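You operate a simulated robot arm through the tools that you are given. There is no shell and no other tool. Be economical: measure what you need, move in short steps, check, and stop when the job is done.

The job below is to be done with a simulated two-armed robot. You get a single attempt, and the scene is never put back.

TASK
Take the dish cloth from the hob worktop and lay it out flat on the fridge worktop.

The check looks at the end state, three seconds after you hand in, the way a careful person would. Anything else that was tipped, shoved, dropped, spilled or broken makes it a failure. Flat cloth is picked up by pressing the open fingertips on it (5 to 10 N) and closing them slowly along it; thin cloth reads only 2 to 8 mm in the jaws.

THE ROBOT
Two 7-joint arms with two-finger parallel grippers on one trunk, on a base that drives. Base frame: it is fixed to the floor where the robot stands at the start and does not move with it; the origin is under the middle of the robot, x ahead of it, y to its left, z up; the surface under the hand at the start is at about z = 0.91. Readings come in m, degrees, newtons and seconds.
The left shoulder is at the start at [0.07, 0.189, 1.199], the right one opposite. With the tool pointing down near the work surface each hand reaches from about 0.34 to 0.8 m from the robot's upright axis, wherever it stands, measured 20 degrees to its own side. Places, roughly: fridge worktop [-0.2, -1.5, 0.9]. Payload 3.91 kg a hand.
The TCP of each hand is the grasp point between the finger pads, 0.03 m short of the fingertips. In the tool frame z runs along the fingers and y along their closing line. Largest opening 0.11 m; finger width 0.02, thickness 0.01; the body of the gripper, 0.048 by 0.112 m, starts 0.055 m behind the TCP.
Orientation is that of the tool frame in the base frame, as [roll, pitch, yaw] about the fixed x, y, z axes, in that order (R = Rz(yaw) Ry(pitch) Rx(roll)). With the fingers straight down and closing along the base's y, the tool's x points along the base's -x, its y along +y and its z along -z.

THE INTERFACE
- The arms move only by the tool move_arm. It takes "left_plan", "right_plan" or both (then of equal length, played together; a hand with none holds still); each is one flat list of numbers, 6 for each row, row after row: the shift along the tool's x, y, z in m, then the turn, a rotation vector about the tool's x, y, z in degrees. In form: [dx, dy, dz, rx, ry, rz, dx, dy, dz, rx, ry, rz, ...]. A call has 1 to 10 rows; each row is the pose to reach, as a shift and turn from the pose commanded when the call began, along the tool's axes at that moment. "left_fingers" and "right_fingers" are, for a hand that has rows, the opening in per cent of the stroke, from 0 (shut) to 100 (fully open), set as the call begins (left out, the last holds). Each row takes 0.2 s and may step no farther than 0.05 m and 8.6 degrees from the row before; otherwise, or with a gripper value out of range, the whole call is refused. Where a pose cannot be reached the arm comes as near as it can. A force on the tool above 40 N (or 10 N above the force at the start of the call, whichever is more), or a blocked arm, ends the call early, and 0.2 s more pass. The fingers move at their own pace (about 0.072 m/s each) and stop on an object; they squeeze with about 40 N. The grip force told is the motor's: it shows also when the fingers shut on nothing. Time passes only in rows, and 0.2 s behind the last, so rows that repeat a pose let the fingers close. It gives the time, the measured TCP pose, the force on the tool (base axes), the opening and the grip force at its end, in the units of the frame above (readings bear some noise), with the torque about the TCP (base axes, N m) and any sound that the robot's microphone picked up.
- Cameras (640 x 400 px; columns grow to the right, rows downward): "scene" is now at [0.128, 0.0272, 1.4136]; the picture's right is [0.33, -0.95, 0.00], its down [-0.65, -0.23, -0.72] and it looks along [0.68, 0.23, -0.69] (base axes); focal length 242 px, centre (320, 200). "left" rides on the left gripper at [0.072, -0.017, -0.103] in its tool frame; the picture's right is [0.23, 0.97, 0.00], its down [-0.76, 0.18, -0.62] and it looks along [-0.61, 0.14, 0.78] (tool axes); focal length 222 px, centre (320, 200). "right" rides on the right gripper at [0.072, 0.017, -0.103] in its tool frame; the picture's right is [-0.23, 0.97, 0.00], its down [-0.76, -0.18, -0.62] and it looks along [-0.61, -0.14, 0.78] (tool axes); focal length 222 px, centre (320, 200). There is no depth. A picture from a camera that has moved, and an enlarged one, comes with that camera's place and axes in the base frame and with its lens.
- grab_frame(camera): a new picture of that camera. It takes no simulated time.
- move_column(by): slides the trunk up (or, below 0, down) by that many m; the arms and the scene camera ride with it, the base frame stays. It gives what a move gives, with no picture.
- base_move(legs): drives the robot by 1 to 6 legs, each [ahead, turn to the left] in m and degrees, along the robot's own axes; the way and the turn of a leg run together, so that a leg with both is an arc; at most 1.5 m and 180 degrees a leg. The arms and the cameras ride along, it lands a little off, and it stops where it bumps. It gives what a move gives.
- aim_head(pan, tilt): turns the head with the scene camera to pan (to the left, within 86 degrees either way) and tilt (down, from -29 to 69), counted from straight ahead of the robot. It gives what a move gives.
- inspect(camera, box): a new picture of the part [left, top, right, bottom] of that camera's present view, enlarged. It takes no simulated time.
- sign_off(): hands the job in; it is judged then, once.

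Go step by step. Nothing tells you exact positions but the pictures and the camera data: compare them with the known pose of the tool, close in by small moves and look again before you grip or let go. The budget is 120 turns and 92 pictures, counting those below and the enlarged ones. Unless the task says otherwise, let go and move clear before handing in, and close with one line.

The tools are called after "Emit:" as name(argument=value, ...) on one line, values as JSON. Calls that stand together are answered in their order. move_arm: Moves the arms, as the interface text tells. Its arguments: {"type":"object","properties":{"left_plan":{"type":"array","items":{"type":"number"}},"left_fingers":{"type":"number"},"right_plan":{"type":"array","items":{"type":"number"}},"right_fingers":{"type":"number"}},"required":[]} The other tools are called the same way: move_column (by) slides the trunk up or down; base_move (legs) drives the base; aim_head (pan, tilt) turns the head that bears the scene camera; grab_frame (camera) takes a picture; inspect (camera, box) takes an enlarged picture of a part of a camera's view; sign_off () hands the job in.

At the start:

```text
time: 0.0
left_tcp_pos: [0.5101, 0.3736, 1.1468]
left_tool_rot: [-180.0, 0.0, 179.9]
left_wrist_force: [0.4, 0.2, -0.7]
left_ft_torque: [0.02, -0.01, 0.02]
left_grip_width: 0.1102
left_finger_force: 0.2
right_tcp_pos: [0.5215, -0.0785, 1.2302]
right_tool_rot: [179.8, 0.1, 179.7]
right_wrist_force: [-1.7, -0.7, 0.1]
right_ft_torque: [0.02, 0.0, 0.0]
right_grip_width: 0.1103
right_finger_force: 0.1
trunk travel left (down, up): [-0.709, 0.231]
robot x, y, heading: [0.0, -0.0016, -0.1]
head pan, tilt: [19.0, 43.8]
```

scene: 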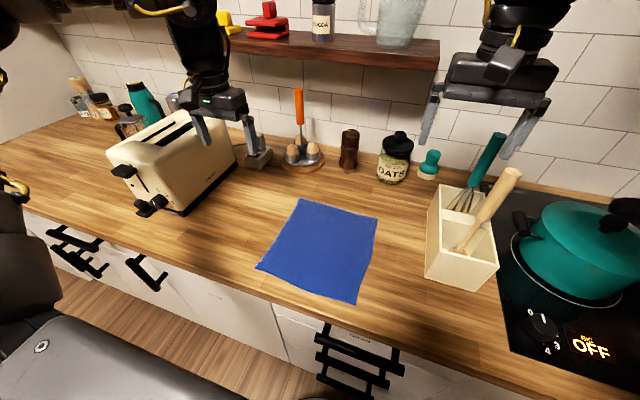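
right: 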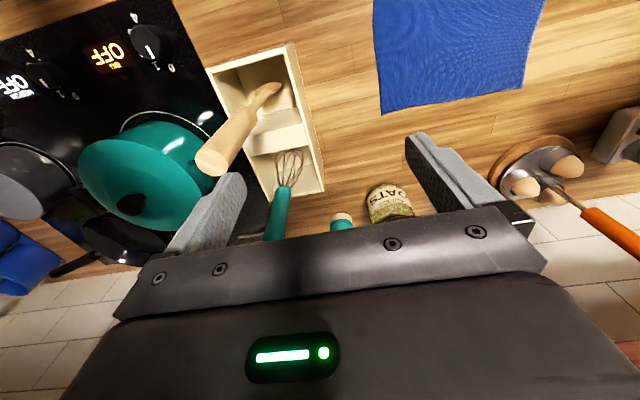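
left: 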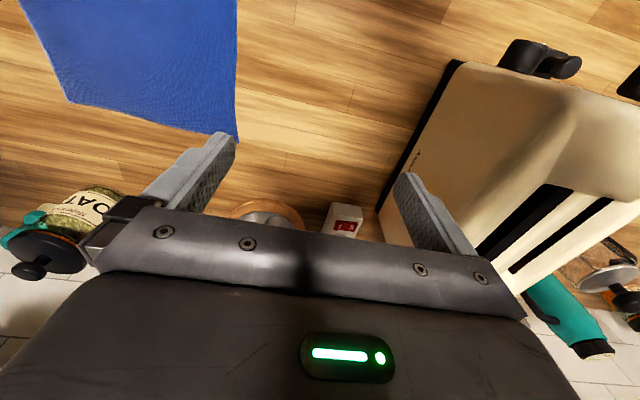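

The blue cloth lies at about x 0.355–0.61, y 0.02–0.26 on the worktop and looks flat. First I look at the destination.

Emit:
aim_head(pan=-86, tilt=30)

Emit:
grab_frame(camera="scene")

```text
time: 1.8
left_tcp_pos: [0.5096, 0.372, 1.1476]
left_tool_rot: [180.0, 0.0, 179.9]
left_wrist_force: [0.1, -0.8, -0.1]
left_ft_torque: [0.02, 0.0, -0.01]
left_grip_width: 0.1097
left_finger_force: 0.0
right_tcp_pos: [0.5213, -0.0774, 1.2305]
right_tool_rot: [179.9, 0.2, 179.7]
right_wrist_force: [0.6, -0.4, 0.7]
right_ft_torque: [-0.04, 0.04, -0.01]
right_grip_width: 0.1099
right_finger_force: 0.1
trunk travel left (down, up): [-0.709, 0.231]
robot x, y, heading: [-0.0008, -0.0008, -0.1]
head pan, tilt: [-85.9, 30.0]
```

```text
88 pictures are left
camera scene: at [0.0566, -0.0897, 1.4345], right [-1.0, -0.07, 0.0], down [-0.04, 0.5, -0.87], along [0.06, -0.86, -0.5], focal length 242 px, centre (320, 200)
```

scene: 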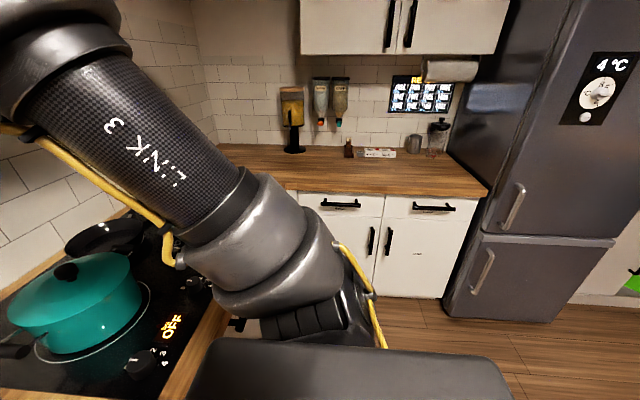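

The fridge worktop is clear from its front edge (y≈-1.1) to the items at y≈-1.6, with x from about -0.6 to 0.2. I bring both hands above the far corners of the cloth.

Emit:
move_arm(left_plan=[-0.013, -0.025, 0.0245, 0, 0, 0, -0.026, -0.051, 0.049, 0, 0, 0, -0.039, -0.076, 0.0735, 0, 0, 0, -0.052, -0.101, 0.098, 0, 0, 0, -0.065, -0.127, 0.1225, 0, 0, 0, -0.078, -0.152, 0.147, 0, 0, 0], right_plan=[-0.011, 0.022, 0.038, 0, 0, 0, -0.022, 0.044, 0.077, 0, 0, 0, -0.033, 0.066, 0.115, 0, 0, 0, -0.045, 0.088, 0.153, 0, 0, 0, -0.056, 0.11, 0.192, 0, 0, 0, -0.067, 0.1325, 0.23, 0, 0, 0], left_fingers=50, right_fingers=50)

Emit:
aim_head(pan=10, tilt=48)

Emit:
grab_frame(camera="scene")

Emit:
grab_frame(camera="left")

Emit:
grab_frame(camera="right")

```text
time: 3.2
left_tcp_pos: [0.5922, 0.2202, 0.9978]
left_tool_rot: [180.0, -0.2, 179.9]
left_wrist_force: [-0.5, -0.5, -0.2]
left_ft_torque: [0.0, 0.0, 0.03]
left_grip_width: 0.055
left_finger_force: 0.1
right_tcp_pos: [0.5932, 0.055, 0.9996]
right_tool_rot: [-180.0, 0.1, 179.7]
right_wrist_force: [-0.4, 0.4, -0.6]
right_ft_torque: [-0.04, 0.03, -0.02]
right_grip_width: 0.055
right_finger_force: 0.0
trunk travel left (down, up): [-0.709, 0.231]
robot x, y, heading: [0.0004, -0.0015, -0.1]
head pan, tilt: [-85.9, 30.0]
```

```text
time: 4.9
left_tcp_pos: [0.5893, 0.2209, 0.9993]
left_tool_rot: [-180.0, 0.0, 179.8]
left_wrist_force: [0.2, 0.7, 0.7]
left_ft_torque: [0.0, 0.01, 0.01]
left_grip_width: 0.0551
left_finger_force: 0.1
right_tcp_pos: [0.5916, 0.0546, 1.0023]
right_tool_rot: [179.9, 0.1, 179.8]
right_wrist_force: [-0.2, 0.4, -0.5]
right_ft_torque: [0.01, -0.02, 0.04]
right_grip_width: 0.0552
right_finger_force: 0.1
trunk travel left (down, up): [-0.709, 0.231]
robot x, y, heading: [0.0014, 0.0004, 0.2]
head pan, tilt: [10.0, 48.0]
```

```text
87 pictures are left
camera scene: at [0.1279, 0.0141, 1.4076], right [0.17, -0.98, 0.0], down [-0.73, -0.13, -0.67], along [0.66, 0.12, -0.74], focal length 242 px, centre (320, 200)
```

scene: 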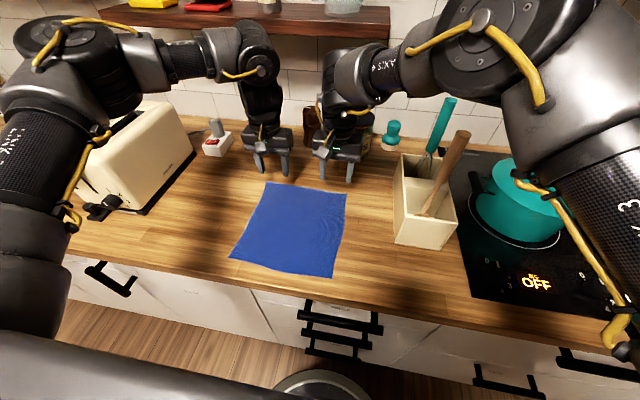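

```text
86 pictures are left
camera left: at [0.5173, 0.2047, 1.1031], right [-0.22, 0.97, 0.0], down [0.76, 0.18, 0.62], along [0.61, 0.14, -0.78], focal length 222 px, centre (320, 200)
```

left: 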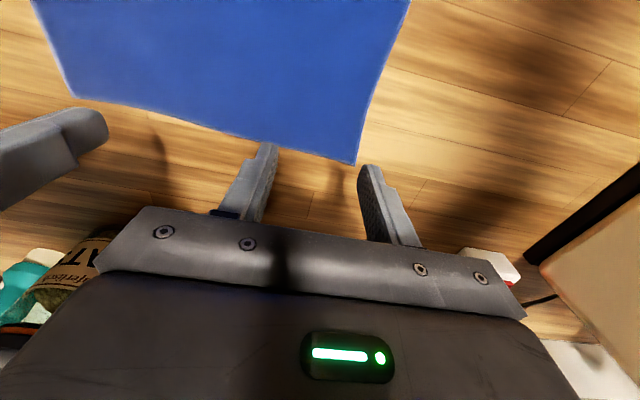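

```text
85 pictures are left
camera right: at [0.5184, 0.0713, 1.105], right [0.23, 0.97, 0.0], down [0.76, -0.18, 0.62], along [0.61, -0.14, -0.78], focal length 222 px, centre (320, 200)
```

right: 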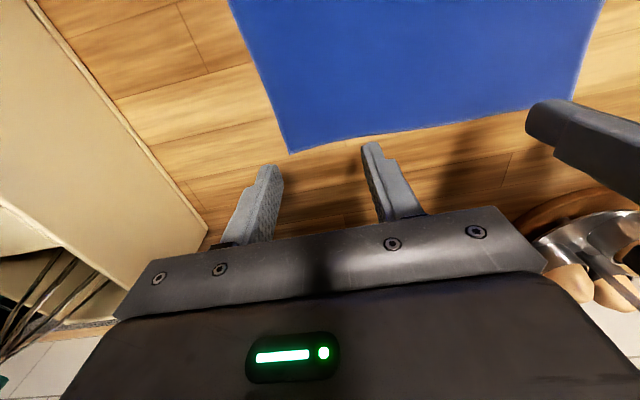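

Corners come out at about (0.617, 0.264) and (0.607, 0.020), so both hands are about 2 cm inside the far edge. Descending toward the cloth.

Emit:
move_arm(left_plan=[0, 0, 0.03, 0, 0, 0, 0, 0, 0.05, 0, 0, 0, 0, 0, 0.056, 0, 0, 0, 0, 0, 0.056, 0, 0, 0], right_plan=[0, 0.007, 0.03, 0, 0, 0, 0, 0.007, 0.05, 0, 0, 0, 0, 0.007, 0.056, 0, 0, 0, 0, 0.007, 0.056, 0, 0, 0])

Emit:
grab_frame(camera="left")

Emit:
grab_frame(camera="right")

```text
time: 5.9
left_tcp_pos: [0.5906, 0.2223, 0.9428]
left_tool_rot: [180.0, 0.0, 180.0]
left_wrist_force: [-0.7, 0.7, 0.0]
left_ft_torque: [0.02, -0.02, 0.0]
left_grip_width: 0.0552
left_finger_force: 0.1
right_tcp_pos: [0.5894, 0.0619, 0.9454]
right_tool_rot: [179.8, 0.0, 179.8]
right_wrist_force: [0.0, -0.2, -0.2]
right_ft_torque: [0.03, 0.03, 0.03]
right_grip_width: 0.0552
right_finger_force: 0.0
trunk travel left (down, up): [-0.709, 0.231]
robot x, y, heading: [0.0029, -0.0016, 0.1]
head pan, tilt: [10.0, 48.0]
```

```text
84 pictures are left
camera left: at [0.5173, 0.2058, 1.0479], right [-0.22, 0.97, 0.0], down [0.76, 0.18, 0.62], along [0.61, 0.14, -0.78], focal length 222 px, centre (320, 200)
```

left: 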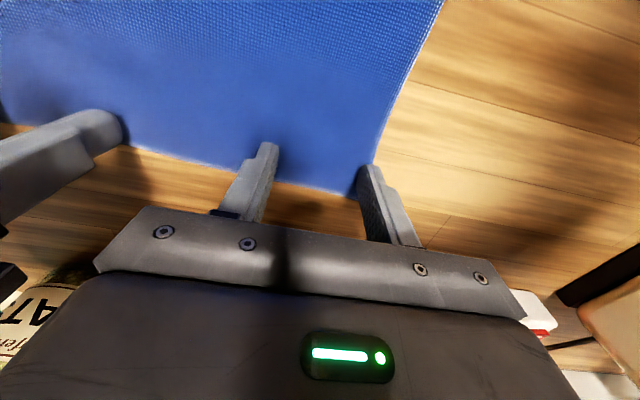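

```text
83 pictures are left
camera right: at [0.5185, 0.0787, 1.0485], right [0.23, 0.97, 0.0], down [0.76, -0.18, 0.62], along [0.61, -0.14, -0.78], focal length 222 px, centre (320, 200)
```

right: 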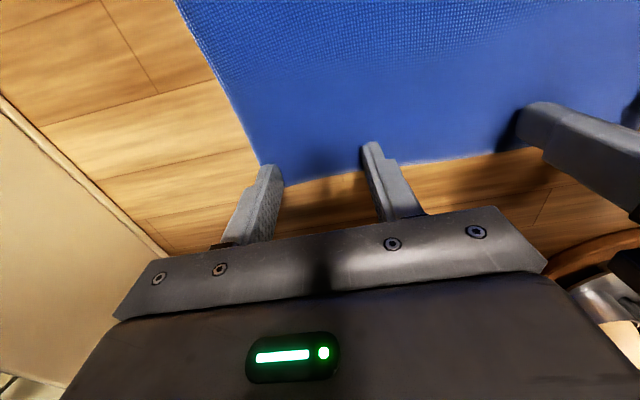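

Fingertips are just above the cloth, with the outer fingers near its side edges. I shift both inward about 1 cm and go on down in small steps.

Emit:
move_arm(left_plan=[0.006, -0.012, 0, 0, 0, 0, 0.006, -0.012, 0.003, 0, 0, 0, 0.006, -0.012, 0.003, 0, 0, 0], right_plan=[0.008, 0.008, 0, 0, 0, 0, 0.008, 0.008, 0.004, 0, 0, 0, 0.008, 0.008, 0.004, 0, 0, 0])

```text
time: 6.7
left_tcp_pos: [0.5844, 0.208, 0.9416]
left_tool_rot: [180.0, 0.0, 179.9]
left_wrist_force: [-0.6, 0.6, 4.0]
left_ft_torque: [0.03, 0.0, 0.0]
left_grip_width: 0.0549
left_finger_force: 0.0
right_tcp_pos: [0.5821, 0.0702, 0.9424]
right_tool_rot: [179.9, 0.1, 179.7]
right_wrist_force: [0.4, 0.6, 1.7]
right_ft_torque: [-0.06, -0.02, 0.0]
right_grip_width: 0.0549
right_finger_force: 0.0
trunk travel left (down, up): [-0.709, 0.231]
robot x, y, heading: [-0.0017, -0.0026, 0.0]
head pan, tilt: [10.0, 48.0]
```

Contact on both (4 N left, 1.7 N right). Pressing a little more.

Emit:
move_arm(left_plan=[0, 0, 0.001, 0, 0, 0, 0, 0, 0.001, 0, 0, 0], right_plan=[0, 0, 0.0018, 0, 0, 0, 0, 0, 0.0018, 0, 0, 0])

```text
time: 7.3
left_tcp_pos: [0.582, 0.2089, 0.9415]
left_tool_rot: [180.0, 0.1, 179.9]
left_wrist_force: [2.6, -0.4, 6.1]
left_ft_torque: [0.0, -0.08, 0.0]
left_grip_width: 0.0552
left_finger_force: 0.0
right_tcp_pos: [0.5821, 0.0693, 0.9419]
right_tool_rot: [179.8, 0.4, 179.7]
right_wrist_force: [3.4, 1.5, 17.5]
right_ft_torque: [-0.34, -0.05, 0.11]
right_grip_width: 0.055
right_finger_force: 0.0
trunk travel left (down, up): [-0.709, 0.231]
robot x, y, heading: [-0.0002, 0.0033, 0.1]
head pan, tilt: [10.0, 48.0]
```

Right presses too hard; I ease it by about 0.8 mm and begin closing slowly.

Emit:
move_arm(left_plan=[0, 0, 0.0003, 0, 0, 0, 0, 0, 0.0003, 0, 0, 0], right_plan=[0, 0, -0.0008, 0, 0, 0, 0, 0, -0.0008, 0, 0, 0], left_fingers=44, right_fingers=46)

Emit:
grab_frame(camera="left")

Emit:
grab_frame(camera="right")

```text
time: 7.9
left_tcp_pos: [0.5799, 0.2087, 0.9411]
left_tool_rot: [180.0, 0.2, 179.8]
left_wrist_force: [0.3, -0.9, 7.5]
left_ft_torque: [-0.01, -0.03, 0.01]
left_grip_width: 0.0478
left_finger_force: 0.1
right_tcp_pos: [0.5801, 0.07, 0.9403]
right_tool_rot: [179.8, 0.1, 179.8]
right_wrist_force: [2.5, 1.9, 18.7]
right_ft_torque: [-0.27, -0.03, 0.06]
right_grip_width: 0.0487
right_finger_force: 0.1
trunk travel left (down, up): [-0.709, 0.231]
robot x, y, heading: [-0.0032, 0.0012, 0.1]
head pan, tilt: [10.0, 48.0]
```

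```text
82 pictures are left
camera left: at [0.5077, 0.1921, 1.0458], right [-0.22, 0.97, 0.0], down [0.76, 0.18, 0.62], along [0.61, 0.14, -0.78], focal length 222 px, centre (320, 200)
```

left: 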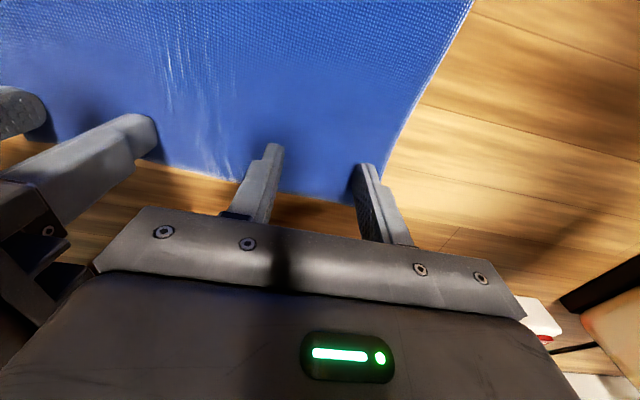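

```text
81 pictures are left
camera right: at [0.5075, 0.0869, 1.0446], right [0.23, 0.97, 0.0], down [0.76, -0.18, 0.63], along [0.61, -0.14, -0.78], focal length 222 px, centre (320, 200)
```

right: 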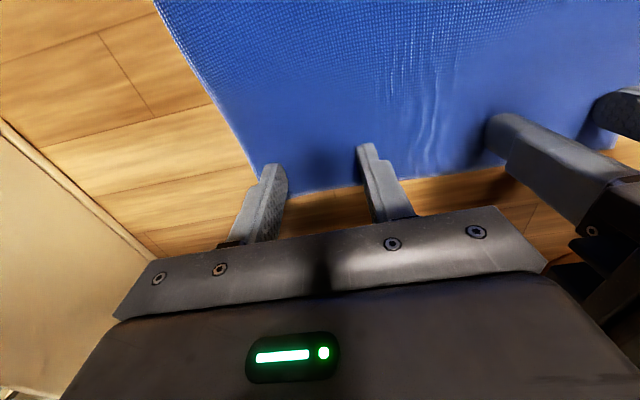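

Fingers are on the cloth and dragging it. I ease the right hand more and close further.

Emit:
move_arm(left_plan=[0, 0, 0, 0, 0, 0, 0, 0, 0, 0, 0, 0], right_plan=[0, 0, -0.0012, 0, 0, 0, 0, 0, -0.0012, 0, 0, 0], left_fingers=34, right_fingers=38)

Emit:
move_arm(left_plan=[0, 0, 0, 0, 0, 0, 0, 0, 0, 0, 0, 0], right_plan=[0, 0, 0, 0, 0, 0, 0, 0, 0, 0, 0, 0], left_fingers=26, right_fingers=28)

Emit:
grab_frame(camera="left")

Emit:
grab_frame(camera="right")

```text
time: 8.5
left_tcp_pos: [0.5801, 0.2083, 0.9418]
left_tool_rot: [-179.9, 0.2, 179.8]
left_wrist_force: [-3.1, 0.0, 10.8]
left_ft_torque: [0.04, 0.03, 0.02]
left_grip_width: 0.0367
left_finger_force: 0.0
right_tcp_pos: [0.58, 0.0691, 0.9423]
right_tool_rot: [179.8, 0.1, 179.7]
right_wrist_force: [1.2, 0.9, 8.5]
right_ft_torque: [-0.1, -0.06, 0.03]
right_grip_width: 0.0407
right_finger_force: 0.0
trunk travel left (down, up): [-0.709, 0.231]
robot x, y, heading: [0.0024, -0.0017, 0.1]
head pan, tilt: [10.0, 48.0]
```

```text
time: 9.1
left_tcp_pos: [0.579, 0.2075, 0.9423]
left_tool_rot: [-179.9, 0.1, -180.0]
left_wrist_force: [-0.1, -0.4, 12.5]
left_ft_torque: [0.07, -0.02, 0.02]
left_grip_width: 0.0278
left_finger_force: 0.2
right_tcp_pos: [0.5792, 0.0705, 0.9416]
right_tool_rot: [179.8, 0.1, 179.8]
right_wrist_force: [-1.9, 1.0, 5.4]
right_ft_torque: [-0.04, 0.01, -0.02]
right_grip_width: 0.0303
right_finger_force: 0.1
trunk travel left (down, up): [-0.709, 0.231]
robot x, y, heading: [-0.0007, 0.0014, -0.0]
head pan, tilt: [10.0, 48.0]
```

```text
80 pictures are left
camera left: at [0.5079, 0.1919, 1.0457], right [-0.22, 0.97, 0.0], down [0.76, 0.18, 0.62], along [0.61, 0.14, -0.78], focal length 222 px, centre (320, 200)
```

left: 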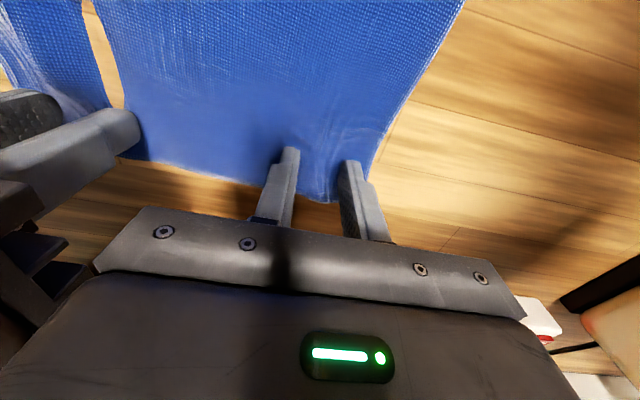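

```text
79 pictures are left
camera right: at [0.507, 0.0867, 1.0449], right [0.23, 0.97, 0.0], down [0.76, -0.18, 0.62], along [0.61, -0.14, -0.78], focal length 222 px, centre (320, 200)
```

right: 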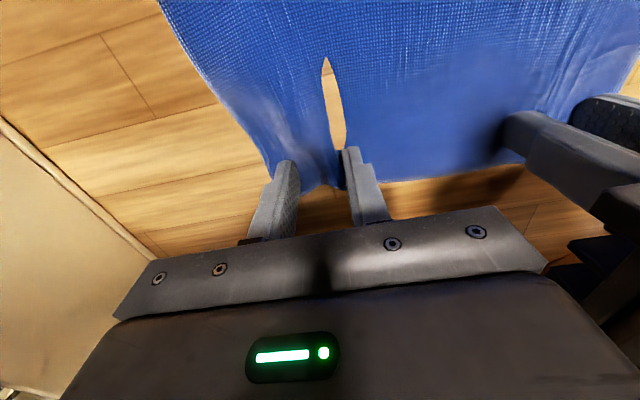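

There is a wood-coloured slit visible in the cloth by the right hand; I need to see what it is before going further.

Emit:
inspect(camera="scene", box=[210, 120, 390, 300])

Emit:
inspect(camera="right", box=[180, 0, 500, 200])

```text
2.22 times, centred on (300, 210) of scene
camera zoom: at [0.1251, 0.0135, 1.4079], right [0.17, -0.98, 0.0], down [-0.73, -0.13, -0.67], along [0.66, 0.12, -0.74], focal length 538 px, centre (364, 178)
```

zoom: 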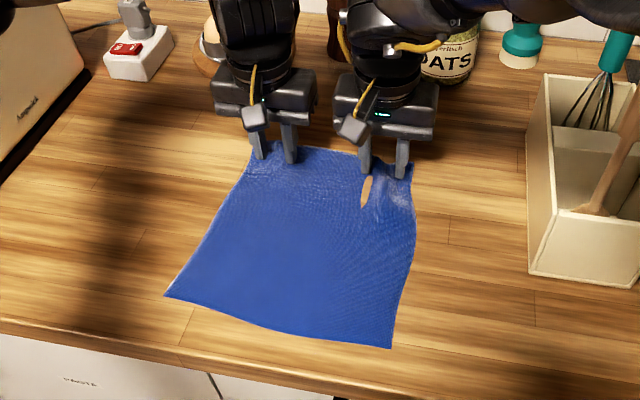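

```text
2.00 times, centred on (340, 100) of right
camera zoom: at [0.507, 0.0867, 1.0449], right [0.23, 0.97, 0.0], down [0.76, -0.18, 0.62], along [0.61, -0.14, -0.78], focal length 444 px, centre (280, 400)
```

zoom: 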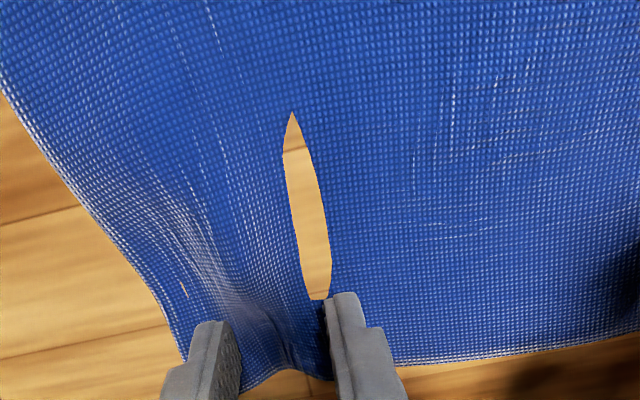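

The weave looks undistorted around the lens shape, so it may be the cloth dipping into the worktop under pressure rather than a tear. I relieve the right hand and look again.

Emit:
move_arm(right_plan=[0, 0, -0.004, 0, 0, 0, 0, 0, -0.004, 0, 0, 0])

Emit:
inspect(camera="right", box=[180, 0, 500, 200])

```text
time: 9.7
left_tcp_pos: [0.5808, 0.2073, 0.9418]
left_tool_rot: [180.0, 0.1, 179.9]
left_wrist_force: [-1.0, 0.5, 15.1]
left_ft_torque: [0.07, 0.02, 0.03]
left_grip_width: 0.0273
left_finger_force: 0.0
right_tcp_pos: [0.5796, 0.0705, 0.9452]
right_tool_rot: [180.0, 0.1, 179.9]
right_wrist_force: [-0.1, 0.5, -0.6]
right_ft_torque: [-0.04, -0.02, 0.0]
right_grip_width: 0.0307
right_finger_force: 0.1
trunk travel left (down, up): [-0.709, 0.231]
robot x, y, heading: [0.0009, 0.0028, 0.1]
head pan, tilt: [10.0, 48.0]
```

```text
2.00 times, centred on (340, 100) of right
camera zoom: at [0.507, 0.0868, 1.0488], right [0.23, 0.97, 0.0], down [0.76, -0.18, 0.62], along [0.61, -0.14, -0.78], focal length 444 px, centre (280, 400)
```

zoom: 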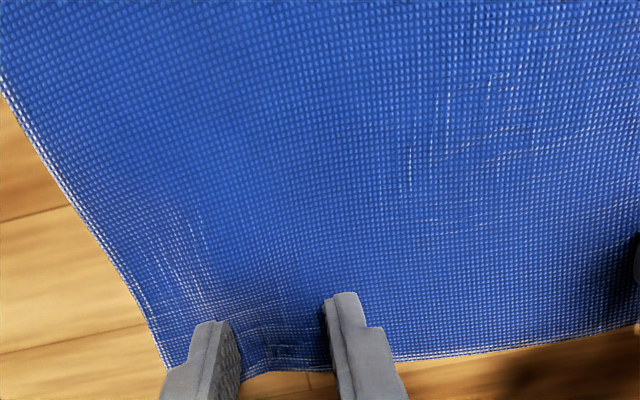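

No tear: the slit vanished on relief. I finish the left pinch, and reopen the right for a gentler retry.

Emit:
move_arm(left_plan=[0, 0, -0.001, 0, 0, 0, 0, 0, -0.001, 0, 0, 0, 0, 0, -0.001, 0, 0, 0], right_plan=[0, 0, 0, 0, 0, 0, 0, 0, 0, 0, 0, 0, 0, 0, 0.0025, 0, 0, 0], left_fingers=17, right_fingers=50)

Emit:
move_arm(left_plan=[0, 0, 0, 0, 0, 0, 0, 0, 0, 0, 0, 0], right_plan=[0, 0, 0.0007, 0, 0, 0, 0, 0, 0.0007, 0, 0, 0], left_fingers=9, right_fingers=46)

Emit:
grab_frame(camera="left")

```text
time: 10.5
left_tcp_pos: [0.5816, 0.2073, 0.9416]
left_tool_rot: [180.0, -0.1, 179.9]
left_wrist_force: [-1.9, -0.6, 10.8]
left_ft_torque: [0.0, 0.03, -0.01]
left_grip_width: 0.0184
left_finger_force: 0.1
right_tcp_pos: [0.5798, 0.0701, 0.9427]
right_tool_rot: [179.9, 0.2, 179.7]
right_wrist_force: [0.7, -0.1, 0.3]
right_ft_torque: [0.03, -0.03, -0.01]
right_grip_width: 0.0552
right_finger_force: 0.0
trunk travel left (down, up): [-0.709, 0.231]
robot x, y, heading: [-0.0021, 0.0013, 0.3]
head pan, tilt: [10.0, 48.0]
```

```text
time: 11.1
left_tcp_pos: [0.581, 0.2076, 0.9425]
left_tool_rot: [-180.0, 0.1, 179.9]
left_wrist_force: [-1.0, 0.0, 11.2]
left_ft_torque: [0.01, 0.01, 0.05]
left_grip_width: 0.0101
left_finger_force: 0.2
right_tcp_pos: [0.5801, 0.0691, 0.9424]
right_tool_rot: [179.9, 0.1, 179.6]
right_wrist_force: [-0.3, 0.0, -0.3]
right_ft_torque: [-0.04, -0.02, 0.0]
right_grip_width: 0.0506
right_finger_force: 0.1
trunk travel left (down, up): [-0.709, 0.231]
robot x, y, heading: [0.0005, 0.0042, -0.1]
head pan, tilt: [10.0, 48.0]
```

```text
75 pictures are left
camera left: at [0.5089, 0.1923, 1.0459], right [-0.23, 0.97, 0.0], down [0.76, 0.18, 0.62], along [0.61, 0.14, -0.78], focal length 222 px, centre (320, 200)
```

left: 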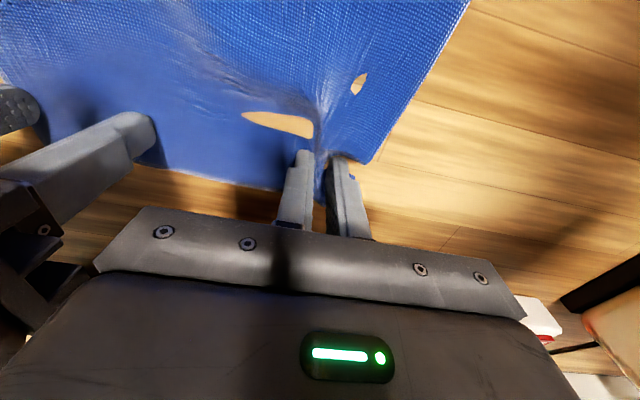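

Left has a fold between the pads; I shut it fully and press the right gently.

Emit:
move_arm(left_plan=[0, 0, 0, 0, 0, 0, 0, 0, 0, 0, 0, 0, 0, 0, 0, 0, 0, 0], right_plan=[0, 0, 0.001, 0, 0, 0, 0, 0, 0.001, 0, 0, 0, 0, 0, 0.001, 0, 0, 0], left_fingers=0, right_fingers=44)

```text
time: 11.9
left_tcp_pos: [0.5813, 0.2087, 0.9428]
left_tool_rot: [180.0, 0.1, 179.9]
left_wrist_force: [2.5, -0.6, 5.7]
left_ft_torque: [0.02, -0.08, 0.0]
left_grip_width: 0.0017
left_finger_force: 40.1
right_tcp_pos: [0.579, 0.0695, 0.9413]
right_tool_rot: [179.7, 0.3, 179.7]
right_wrist_force: [-0.1, -0.1, 9.2]
right_ft_torque: [-0.12, 0.07, 0.02]
right_grip_width: 0.0479
right_finger_force: 0.0
trunk travel left (down, up): [-0.709, 0.231]
robot x, y, heading: [0.0035, -0.002, -0.3]
head pan, tilt: [10.0, 48.0]
```

Emit:
move_arm(right_plan=[0, 0, -0.0001, 0, 0, 0, 0, 0, -0.0001, 0, 0, 0], right_fingers=34)

Emit:
move_arm(right_plan=[0, 0, -0.0003, 0, 0, 0, 0, 0, -0.0003, 0, 0, 0], right_fingers=24)

Emit:
move_arm(right_plan=[0, 0, -0.0002, 0, 0, 0, 0, 0, -0.0002, 0, 0, 0], right_fingers=12)

Emit:
move_arm(right_plan=[0, 0, 0, 0, 0, 0, 0, 0, 0, 0, 0, 0, 0, 0, 0, 0, 0, 0], right_fingers=0)

Emit:
grab_frame(camera="right")

Emit:
grab_frame(camera="left")

```text
time: 12.5
left_tcp_pos: [0.5804, 0.2094, 0.9417]
left_tool_rot: [-180.0, 0.2, 179.9]
left_wrist_force: [1.8, -0.7, 5.3]
left_ft_torque: [0.0, -0.06, 0.02]
left_grip_width: 0.0016
left_finger_force: 40.5
right_tcp_pos: [0.5797, 0.0692, 0.9423]
right_tool_rot: [179.8, 0.1, 179.6]
right_wrist_force: [-0.7, 0.8, 10.1]
right_ft_torque: [-0.07, 0.02, -0.04]
right_grip_width: 0.0368
right_finger_force: 0.1
trunk travel left (down, up): [-0.709, 0.231]
robot x, y, heading: [-0.0037, 0.0024, -0.0]
head pan, tilt: [10.0, 48.0]
```

```text
time: 13.1
left_tcp_pos: [0.5813, 0.2092, 0.9422]
left_tool_rot: [-180.0, 0.1, 179.9]
left_wrist_force: [-0.6, -3.7, 7.2]
left_ft_torque: [-0.08, -0.01, 0.06]
left_grip_width: 0.0016
left_finger_force: 40.0
right_tcp_pos: [0.579, 0.0694, 0.9412]
right_tool_rot: [179.9, 0.1, 179.8]
right_wrist_force: [0.4, 4.2, 6.5]
right_ft_torque: [0.06, -0.03, -0.02]
right_grip_width: 0.027
right_finger_force: 0.8
trunk travel left (down, up): [-0.709, 0.231]
robot x, y, heading: [0.0005, 0.0, 0.0]
head pan, tilt: [10.0, 48.0]
```

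```text
time: 13.7
left_tcp_pos: [0.5814, 0.2081, 0.9413]
left_tool_rot: [-180.0, 0.2, 179.9]
left_wrist_force: [2.0, -8.6, 5.5]
left_ft_torque: [-0.28, -0.05, 0.24]
left_grip_width: 0.0015
left_finger_force: 39.8
right_tcp_pos: [0.5797, 0.0702, 0.9421]
right_tool_rot: [179.9, 0.1, 179.8]
right_wrist_force: [-1.7, 7.2, 5.3]
right_ft_torque: [0.21, 0.03, -0.02]
right_grip_width: 0.0159
right_finger_force: 3.1
trunk travel left (down, up): [-0.709, 0.231]
robot x, y, heading: [0.0032, 0.0007, 0.1]
head pan, tilt: [10.0, 48.0]
```

```text
time: 14.5
left_tcp_pos: [0.5808, 0.2084, 0.9414]
left_tool_rot: [-179.8, 0.1, 179.7]
left_wrist_force: [0.6, -19.1, 5.2]
left_ft_torque: [-0.55, -0.05, 0.43]
left_grip_width: 0.0026
left_finger_force: 40.1
right_tcp_pos: [0.58, 0.0709, 0.9419]
right_tool_rot: [179.8, 0.1, 179.8]
right_wrist_force: [-2.0, 20.8, 5.2]
right_ft_torque: [0.65, 0.03, -0.17]
right_grip_width: 0.0027
right_finger_force: 40.1
trunk travel left (down, up): [-0.709, 0.231]
robot x, y, heading: [-0.001, 0.0007, 0.3]
head pan, tilt: [10.0, 48.0]
```

```text
74 pictures are left
camera right: at [0.5076, 0.0869, 1.045], right [0.23, 0.97, 0.0], down [0.76, -0.18, 0.62], along [0.61, -0.14, -0.78], focal length 222 px, centre (320, 200)
```

right: 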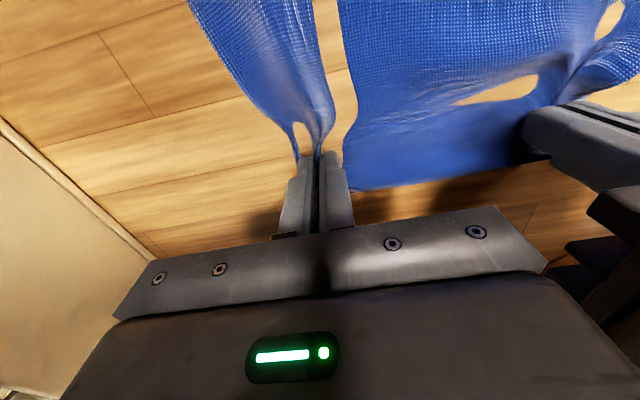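

```text
73 pictures are left
camera left: at [0.5088, 0.1919, 1.046], right [-0.22, 0.97, 0.0], down [0.76, 0.18, 0.62], along [0.61, 0.14, -0.78], focal length 222 px, centre (320, 200)
```

left: 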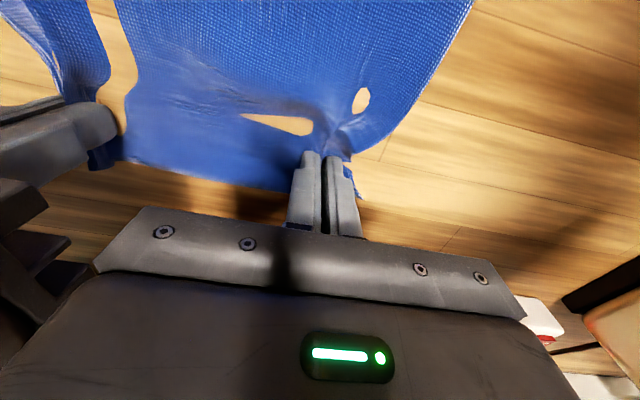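

Both hands hold cloth, with 20 N of tension between them. I bring them together 4 mm each and lift slightly to check.

Emit:
move_arm(left_plan=[0, -0.004, 0, 0, 0, 0, 0, -0.004, -0.01, 0, 0, 0, 0, -0.004, -0.025, 0, 0, 0, 0, -0.004, -0.04, 0, 0, 0, 0, -0.004, -0.04, 0, 0, 0], right_plan=[0, 0.004, 0, 0, 0, 0, 0, 0.004, -0.01, 0, 0, 0, 0, 0.004, -0.025, 0, 0, 0, 0, 0.004, -0.04, 0, 0, 0, 0, 0.004, -0.04, 0, 0, 0])

Emit:
grab_frame(camera="right")

Emit:
grab_frame(camera="left")

Emit:
inspect(camera="scene", box=[210, 120, 390, 300])

```text
time: 15.7
left_tcp_pos: [0.5803, 0.2049, 0.9804]
left_tool_rot: [-180.0, -0.1, 179.9]
left_wrist_force: [1.4, -6.6, -0.2]
left_ft_torque: [-0.19, -0.04, 0.15]
left_grip_width: 0.0016
left_finger_force: 40.2
right_tcp_pos: [0.582, 0.0755, 0.9815]
right_tool_rot: [179.9, 0.0, 179.7]
right_wrist_force: [-1.0, 5.9, -0.2]
right_ft_torque: [0.16, 0.03, -0.1]
right_grip_width: 0.0026
right_finger_force: 40.1
trunk travel left (down, up): [-0.709, 0.231]
robot x, y, heading: [0.0019, -0.0037, 0.0]
head pan, tilt: [10.0, 48.0]
```

```text
72 pictures are left
camera right: at [0.5095, 0.0921, 1.0845], right [0.23, 0.97, 0.0], down [0.76, -0.18, 0.62], along [0.61, -0.14, -0.78], focal length 222 px, centre (320, 200)
```

right: 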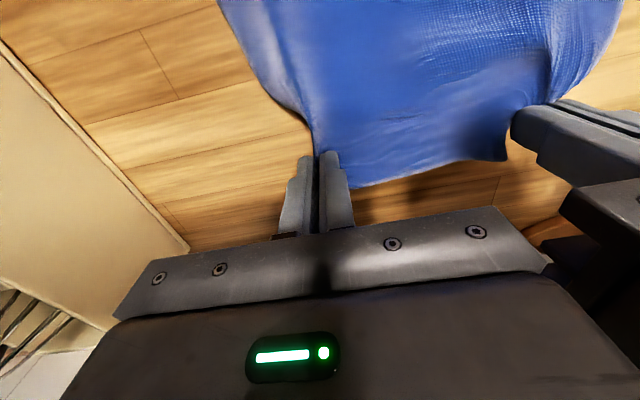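

```text
71 pictures are left
camera left: at [0.5089, 0.189, 1.085], right [-0.23, 0.97, 0.0], down [0.76, 0.18, 0.62], along [0.61, 0.14, -0.78], focal length 222 px, centre (320, 200)
```

left: 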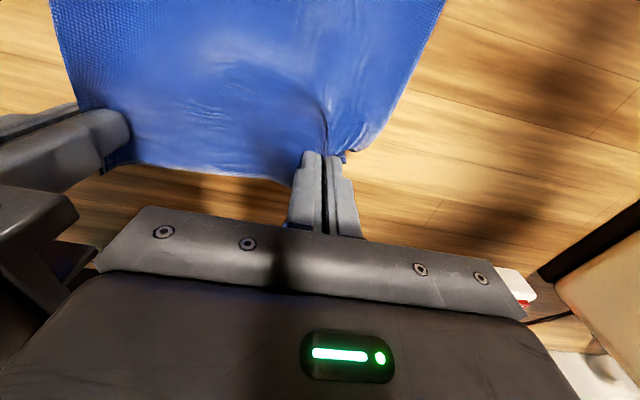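

```text
2.22 times, centred on (300, 210) of scene
camera zoom: at [0.1282, 0.0144, 1.4076], right [0.17, -0.98, 0.0], down [-0.73, -0.13, -0.67], along [0.66, 0.12, -0.74], focal length 538 px, centre (364, 178)
```

zoom: 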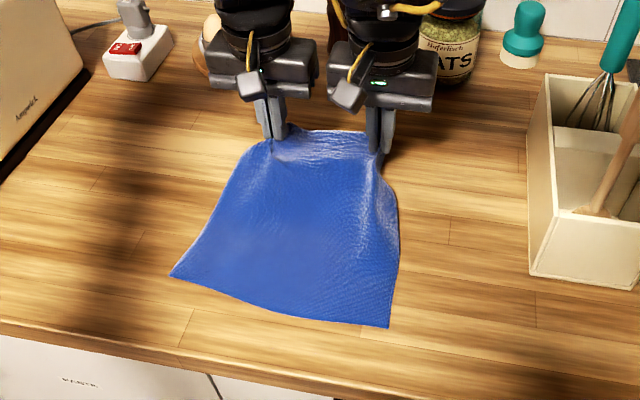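

Both pinches hold. Now lift with the arms and the trunk until the cloth hangs free.

Emit:
move_arm(left_plan=[0, 0, -0.02, 0, 0, 0, 0, 0, -0.045, 0, 0, 0, 0, 0, -0.07, 0, 0, 0, 0, 0, -0.1, 0, 0, 0], right_plan=[0, 0, -0.02, 0, 0, 0, 0, 0, -0.045, 0, 0, 0, 0, 0, -0.07, 0, 0, 0, 0, 0, -0.1, 0, 0, 0])

Emit:
move_column(by=0.22)

Emit:
grab_frame(camera="scene")

Emit:
grab_frame(camera="right")

```text
time: 16.7
left_tcp_pos: [0.5805, 0.2038, 1.0832]
left_tool_rot: [180.0, 0.1, 179.8]
left_wrist_force: [2.0, -16.1, -0.1]
left_ft_torque: [-0.52, -0.08, 0.34]
left_grip_width: 0.0032
left_finger_force: 39.5
right_tcp_pos: [0.5844, 0.0623, 1.0743]
right_tool_rot: [179.2, -1.2, 178.3]
right_wrist_force: [-1.8, 15.9, 0.7]
right_ft_torque: [0.51, 0.04, -0.18]
right_grip_width: 0.0023
right_finger_force: 40.3
trunk travel left (down, up): [-0.709, 0.231]
robot x, y, heading: [0.0024, 0.0045, -0.1]
head pan, tilt: [10.0, 48.0]
```

```text
time: 19.1
left_tcp_pos: [0.5824, 0.2044, 1.3015]
left_tool_rot: [179.9, 0.1, 179.8]
left_wrist_force: [2.1, -14.7, -0.4]
left_ft_torque: [-0.53, -0.07, 0.32]
left_grip_width: 0.0033
left_finger_force: 39.7
right_tcp_pos: [0.5885, 0.0638, 1.3015]
right_tool_rot: [178.7, -0.5, 178.3]
right_wrist_force: [-1.4, 14.5, -0.5]
right_ft_torque: [0.46, 0.06, -0.11]
right_grip_width: 0.0023
right_finger_force: 39.9
trunk travel left (down, up): [-0.929, 0.011]
robot x, y, heading: [0.0002, 0.0005, -0.0]
head pan, tilt: [10.0, 48.0]
```

```text
69 pictures are left
camera scene: at [0.1279, 0.0142, 1.6276], right [0.17, -0.98, 0.0], down [-0.73, -0.13, -0.67], along [0.66, 0.12, -0.74], focal length 242 px, centre (320, 200)
```

scene: 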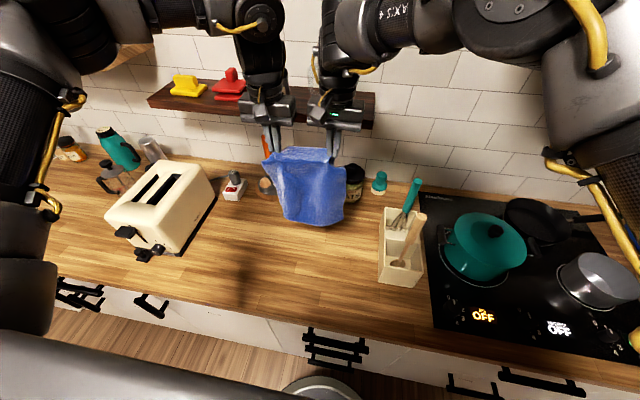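

```text
68 pictures are left
camera right: at [0.5174, 0.081, 1.4057], right [0.25, 0.97, 0.02], down [0.76, -0.21, 0.61], along [0.6, -0.14, -0.79], focal length 222 px, centre (320, 200)
```

right: 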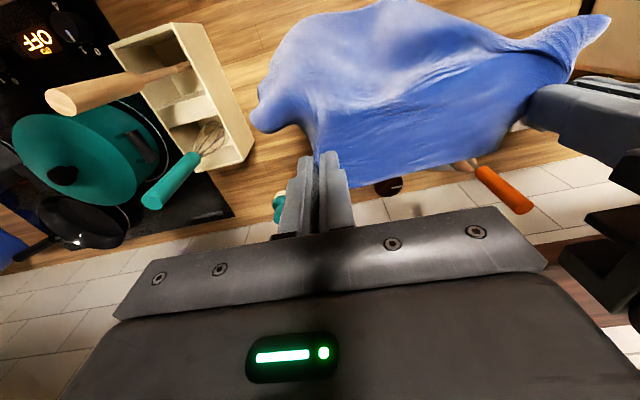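

The cloth hangs free from both hands. I ease the left inward a little, then back off from the counter.

Emit:
move_arm(left_plan=[0, -0.006, 0, 0, 0, 0, 0, -0.006, 0, 0, 0, 0])

Emit:
base_move(legs=[[-0.3, 0]])

Emit:
aim_head(pan=-60, tilt=35)

Emit:
grab_frame(camera="scene")

```text
time: 19.7
left_tcp_pos: [0.5821, 0.1979, 1.3015]
left_tool_rot: [-180.0, 0.0, 179.9]
left_wrist_force: [1.6, -10.4, 0.5]
left_ft_torque: [-0.34, -0.07, 0.27]
left_grip_width: 0.0019
left_finger_force: 40.2
right_tcp_pos: [0.5876, 0.0645, 1.3029]
right_tool_rot: [178.8, -0.5, 178.3]
right_wrist_force: [-2.4, 11.6, -0.4]
right_ft_torque: [0.32, 0.08, -0.03]
right_grip_width: 0.0026
right_finger_force: 40.2
trunk travel left (down, up): [-0.929, 0.011]
robot x, y, heading: [0.0007, -0.0006, 0.2]
head pan, tilt: [10.0, 48.0]
```

```text
time: 21.7
left_tcp_pos: [0.2855, 0.2003, 1.3]
left_tool_rot: [179.9, -0.1, 180.0]
left_wrist_force: [1.5, -10.9, -0.7]
left_ft_torque: [-0.36, -0.06, 0.31]
left_grip_width: 0.002
left_finger_force: 39.8
right_tcp_pos: [0.2916, 0.0645, 1.3036]
right_tool_rot: [178.7, -0.4, 178.6]
right_wrist_force: [-1.9, 10.9, -0.9]
right_ft_torque: [0.32, 0.07, -0.12]
right_grip_width: 0.0025
right_finger_force: 40.1
trunk travel left (down, up): [-0.929, 0.011]
robot x, y, heading: [-0.2987, 0.0003, 0.0]
head pan, tilt: [10.0, 48.0]
```

```text
time: 23.1
left_tcp_pos: [0.2825, 0.199, 1.3016]
left_tool_rot: [-179.9, 0.0, 180.0]
left_wrist_force: [2.1, -11.6, 0.5]
left_ft_torque: [-0.42, 0.0, 0.33]
left_grip_width: 0.0022
left_finger_force: 40.1
right_tcp_pos: [0.2909, 0.0636, 1.304]
right_tool_rot: [178.5, -0.3, 178.3]
right_wrist_force: [-1.6, 11.0, 0.1]
right_ft_torque: [0.32, 0.05, -0.14]
right_grip_width: 0.0025
right_finger_force: 40.0
trunk travel left (down, up): [-0.929, 0.011]
robot x, y, heading: [-0.2992, 0.0014, 0.3]
head pan, tilt: [-60.0, 35.0]
```

```text
67 pictures are left
camera scene: at [-0.2048, -0.0758, 1.6467], right [-0.86, -0.5, 0.0], down [-0.29, 0.5, -0.82], along [0.41, -0.71, -0.57], focal length 242 px, centre (320, 200)
```

scene: 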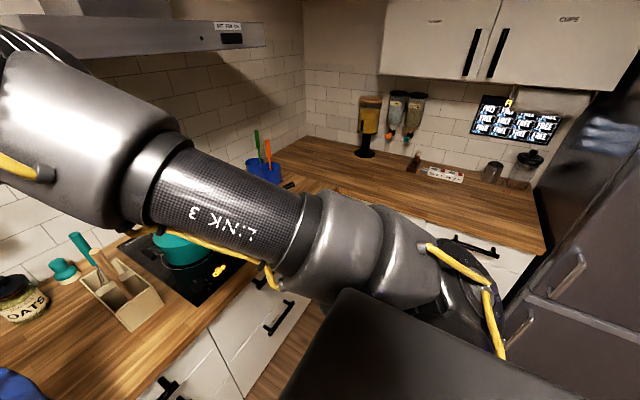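

Path for a right turn in place is clear. Turning to face the fridge worktop.

Emit:
base_move(legs=[[0, -90]])

Emit:
aim_head(pan=0, tilt=35)

Emit:
grab_frame(camera="scene")

```text
time: 27.3
left_tcp_pos: [-0.0981, -0.5823, 1.3011]
left_tool_rot: [-179.8, 0.0, 90.2]
left_wrist_force: [-12.6, -3.2, 0.6]
left_ft_torque: [-0.1, 0.46, 0.36]
left_grip_width: 0.0025
left_finger_force: 40.3
right_tcp_pos: [-0.2338, -0.59, 1.3036]
right_tool_rot: [178.7, -0.3, 88.3]
right_wrist_force: [13.4, 2.4, -0.5]
right_ft_torque: [0.09, -0.4, -0.04]
right_grip_width: 0.0024
right_finger_force: 39.2
trunk travel left (down, up): [-0.929, 0.011]
robot x, y, heading: [-0.299, 0.0006, -89.9]
head pan, tilt: [-60.0, 35.0]
```

```text
time: 28.6
left_tcp_pos: [-0.0995, -0.5829, 1.3016]
left_tool_rot: [-179.9, 0.0, 89.9]
left_wrist_force: [-12.3, -3.0, 0.2]
left_ft_torque: [-0.06, 0.45, 0.39]
left_grip_width: 0.0026
left_finger_force: 39.7
right_tcp_pos: [-0.2346, -0.5897, 1.3045]
right_tool_rot: [178.7, -0.4, 88.3]
right_wrist_force: [13.5, 2.9, -0.4]
right_ft_torque: [0.08, -0.4, -0.01]
right_grip_width: 0.0025
right_finger_force: 40.3
trunk travel left (down, up): [-0.929, 0.011]
robot x, y, heading: [-0.2988, -0.0026, -89.7]
head pan, tilt: [0.0, 35.0]
```

```text
66 pictures are left
camera scene: at [-0.2983, -0.1386, 1.6466], right [-1.0, 0.0, 0.0], down [0.0, 0.57, -0.82], along [0.0, -0.82, -0.57], focal length 242 px, centre (320, 200)
```

scene: 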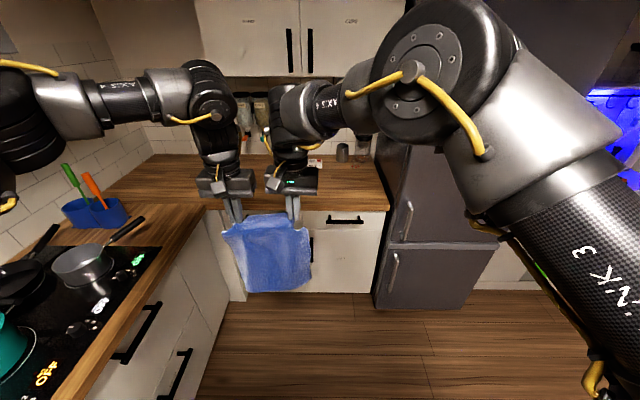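

Facing the worktop now, front edge about y=-1.15, fridge front about -1.13 for x<-0.72. I drive 0.45 m and look at the right elbow's clearance to the fridge.

Emit:
base_move(legs=[[0.45, 0]])

Emit:
grab_frame(camera="scene")

Emit:
aim_head(pan=-70, tilt=20)

Emit:
grab_frame(camera="scene")

```text
time: 31.4
left_tcp_pos: [-0.0964, -1.0275, 1.3029]
left_tool_rot: [-179.9, 0.2, 90.1]
left_wrist_force: [-12.0, -2.5, 0.0]
left_ft_torque: [-0.04, 0.45, 0.38]
left_grip_width: 0.0024
left_finger_force: 39.7
right_tcp_pos: [-0.2321, -1.034, 1.3042]
right_tool_rot: [178.7, -0.3, 88.5]
right_wrist_force: [12.6, 2.2, -0.2]
right_ft_torque: [0.09, -0.39, -0.07]
right_grip_width: 0.0024
right_finger_force: 40.0
trunk travel left (down, up): [-0.929, 0.011]
robot x, y, heading: [-0.2987, -0.4447, -89.6]
head pan, tilt: [0.0, 35.0]
```

```text
65 pictures are left
camera scene: at [-0.296, -0.5835, 1.6469], right [-1.0, -0.01, 0.0], down [0.0, 0.57, -0.82], along [0.0, -0.82, -0.57], focal length 242 px, centre (320, 200)
```

scene: 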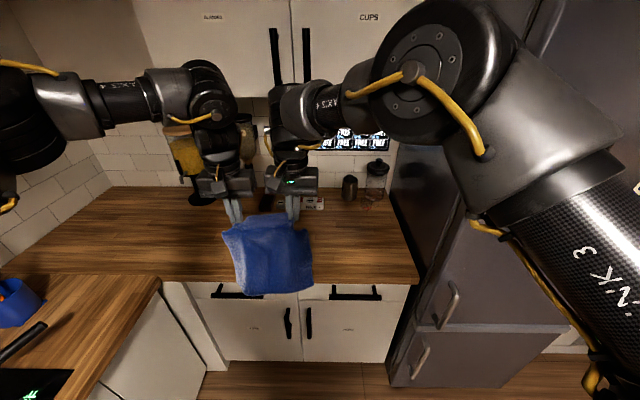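

```text
time: 32.8
left_tcp_pos: [-0.0964, -1.0289, 1.3007]
left_tool_rot: [-179.9, 0.0, 90.1]
left_wrist_force: [-12.3, -2.4, 0.5]
left_ft_torque: [-0.07, 0.42, 0.38]
left_grip_width: 0.0026
left_finger_force: 39.3
right_tcp_pos: [-0.2312, -1.036, 1.3042]
right_tool_rot: [178.5, -0.4, 88.4]
right_wrist_force: [12.7, 3.0, -0.8]
right_ft_torque: [0.07, -0.41, 0.0]
right_grip_width: 0.0024
right_finger_force: 39.7
trunk travel left (down, up): [-0.929, 0.011]
robot x, y, heading: [-0.2968, -0.4443, -89.6]
head pan, tilt: [-70.0, 20.0]
```

```text
64 pictures are left
camera scene: at [-0.3838, -0.5305, 1.6705], right [-0.35, 0.94, 0.0], down [0.32, 0.12, -0.94], along [-0.88, -0.33, -0.34], focal length 242 px, centre (320, 200)
```

scene: 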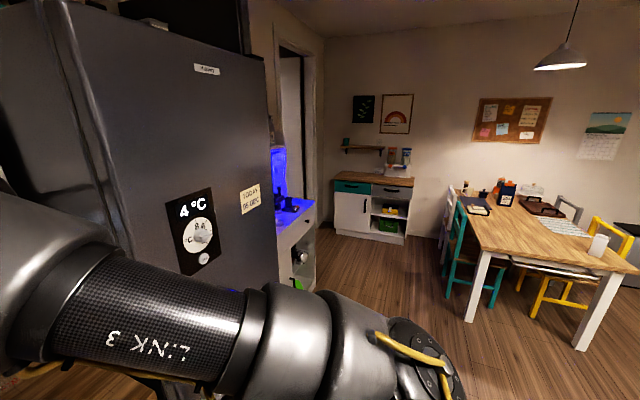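

The right elbow would pass close to the fridge, so I'll shift left on the way. First I draw both hands back and slightly to the right, keeping the gap.

Emit:
move_arm(left_plan=[0.025, -0.01, 0, 0, 0, 0, 0.05, -0.02, 0, 0, 0, 0, 0.075, -0.03, 0, 0, 0, 0, 0.1, -0.04, 0, 0, 0, 0, 0.13, -0.05, 0, 0, 0, 0, 0.13, -0.05, 0, 0, 0, 0], right_plan=[0.025, -0.01, 0, 0, 0, 0, 0.05, -0.02, 0, 0, 0, 0, 0.075, -0.035, 0, 0, 0, 0, 0.1, -0.05, 0, 0, 0, 0, 0.13, -0.06, 0, 0, 0, 0, 0.13, -0.06, 0, 0, 0, 0])

Emit:
aim_head(pan=0, tilt=40)

Emit:
grab_frame(camera="scene")

```text
time: 34.2
left_tcp_pos: [-0.1302, -0.9399, 1.3012]
left_tool_rot: [180.0, -0.2, 90.2]
left_wrist_force: [0.4, -0.6, -0.2]
left_ft_torque: [0.03, 0.01, -0.01]
left_grip_width: 0.0
left_finger_force: 38.1
left hand out of reach, approached as far as the arm can: row 4, 5, 6
right_tcp_pos: [-0.2878, -0.9038, 1.3049]
right_tool_rot: [178.7, -0.4, 88.4]
right_wrist_force: [0.7, -0.5, -0.3]
right_ft_torque: [0.02, -0.02, 0.06]
right_grip_width: 0.0025
right_finger_force: 40.3
trunk travel left (down, up): [-0.929, 0.011]
robot x, y, heading: [-0.2968, -0.4485, -89.8]
head pan, tilt: [-70.0, 20.0]
```

```text
time: 35.6
left_tcp_pos: [-0.1317, -0.9394, 1.3014]
left_tool_rot: [-179.9, -0.1, 90.1]
left_wrist_force: [-0.9, 0.5, 0.4]
left_ft_torque: [0.0, 0.03, 0.0]
left_grip_width: 0.0
left_finger_force: 37.7
right_tcp_pos: [-0.2875, -0.9042, 1.3047]
right_tool_rot: [178.7, -0.4, 88.6]
right_wrist_force: [0.4, -0.8, -0.5]
right_ft_torque: [-0.04, 0.04, 0.04]
right_grip_width: 0.0025
right_finger_force: 39.7
trunk travel left (down, up): [-0.929, 0.011]
robot x, y, heading: [-0.2932, -0.4481, -89.5]
head pan, tilt: [0.0, 40.0]
```

```text
63 pictures are left
camera scene: at [-0.296, -0.5831, 1.6391], right [-1.0, -0.01, 0.0], down [0.0, 0.64, -0.77], along [0.0, -0.77, -0.64], focal length 242 px, centre (320, 200)
```

scene: 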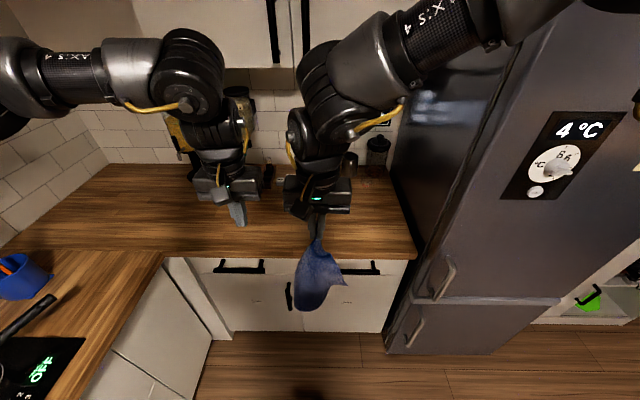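

The left arm hit its inner reach limit and its corner slipped; the cloth now hangs safely from the right hand alone. I'll lay it on the fridge worktop with the right hand and spread it from there. Checking the left elbow's surroundings first.

Emit:
aim_head(pan=70, tilt=20)

Emit:
grab_frame(camera="scene")

```text
time: 37.0
left_tcp_pos: [-0.1316, -0.9382, 1.302]
left_tool_rot: [-180.0, 0.0, 90.0]
left_wrist_force: [-0.4, 0.6, 0.6]
left_ft_torque: [-0.02, 0.04, -0.03]
left_grip_width: 0.0
left_finger_force: 37.7
right_tcp_pos: [-0.2877, -0.9036, 1.304]
right_tool_rot: [178.5, -0.4, 88.5]
right_wrist_force: [0.3, 0.3, 1.0]
right_ft_torque: [0.02, 0.02, 0.04]
right_grip_width: 0.0024
right_finger_force: 40.1
trunk travel left (down, up): [-0.929, 0.011]
robot x, y, heading: [-0.2969, -0.4469, -89.6]
head pan, tilt: [70.0, 20.0]
```

```text
62 pictures are left
camera scene: at [-0.2089, -0.5293, 1.6705], right [-0.34, -0.94, 0.0], down [-0.32, 0.12, -0.94], along [0.88, -0.32, -0.34], focal length 242 px, centre (320, 200)
```

scene: 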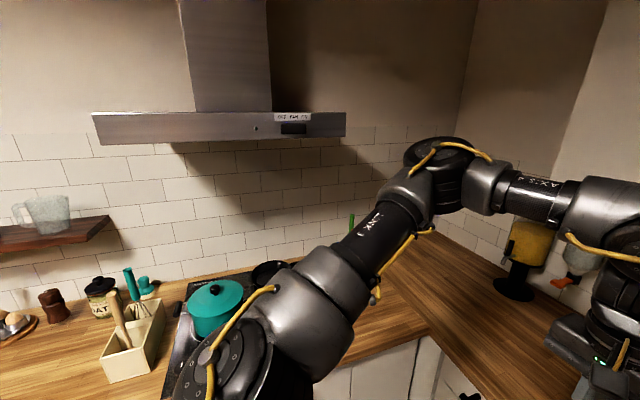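

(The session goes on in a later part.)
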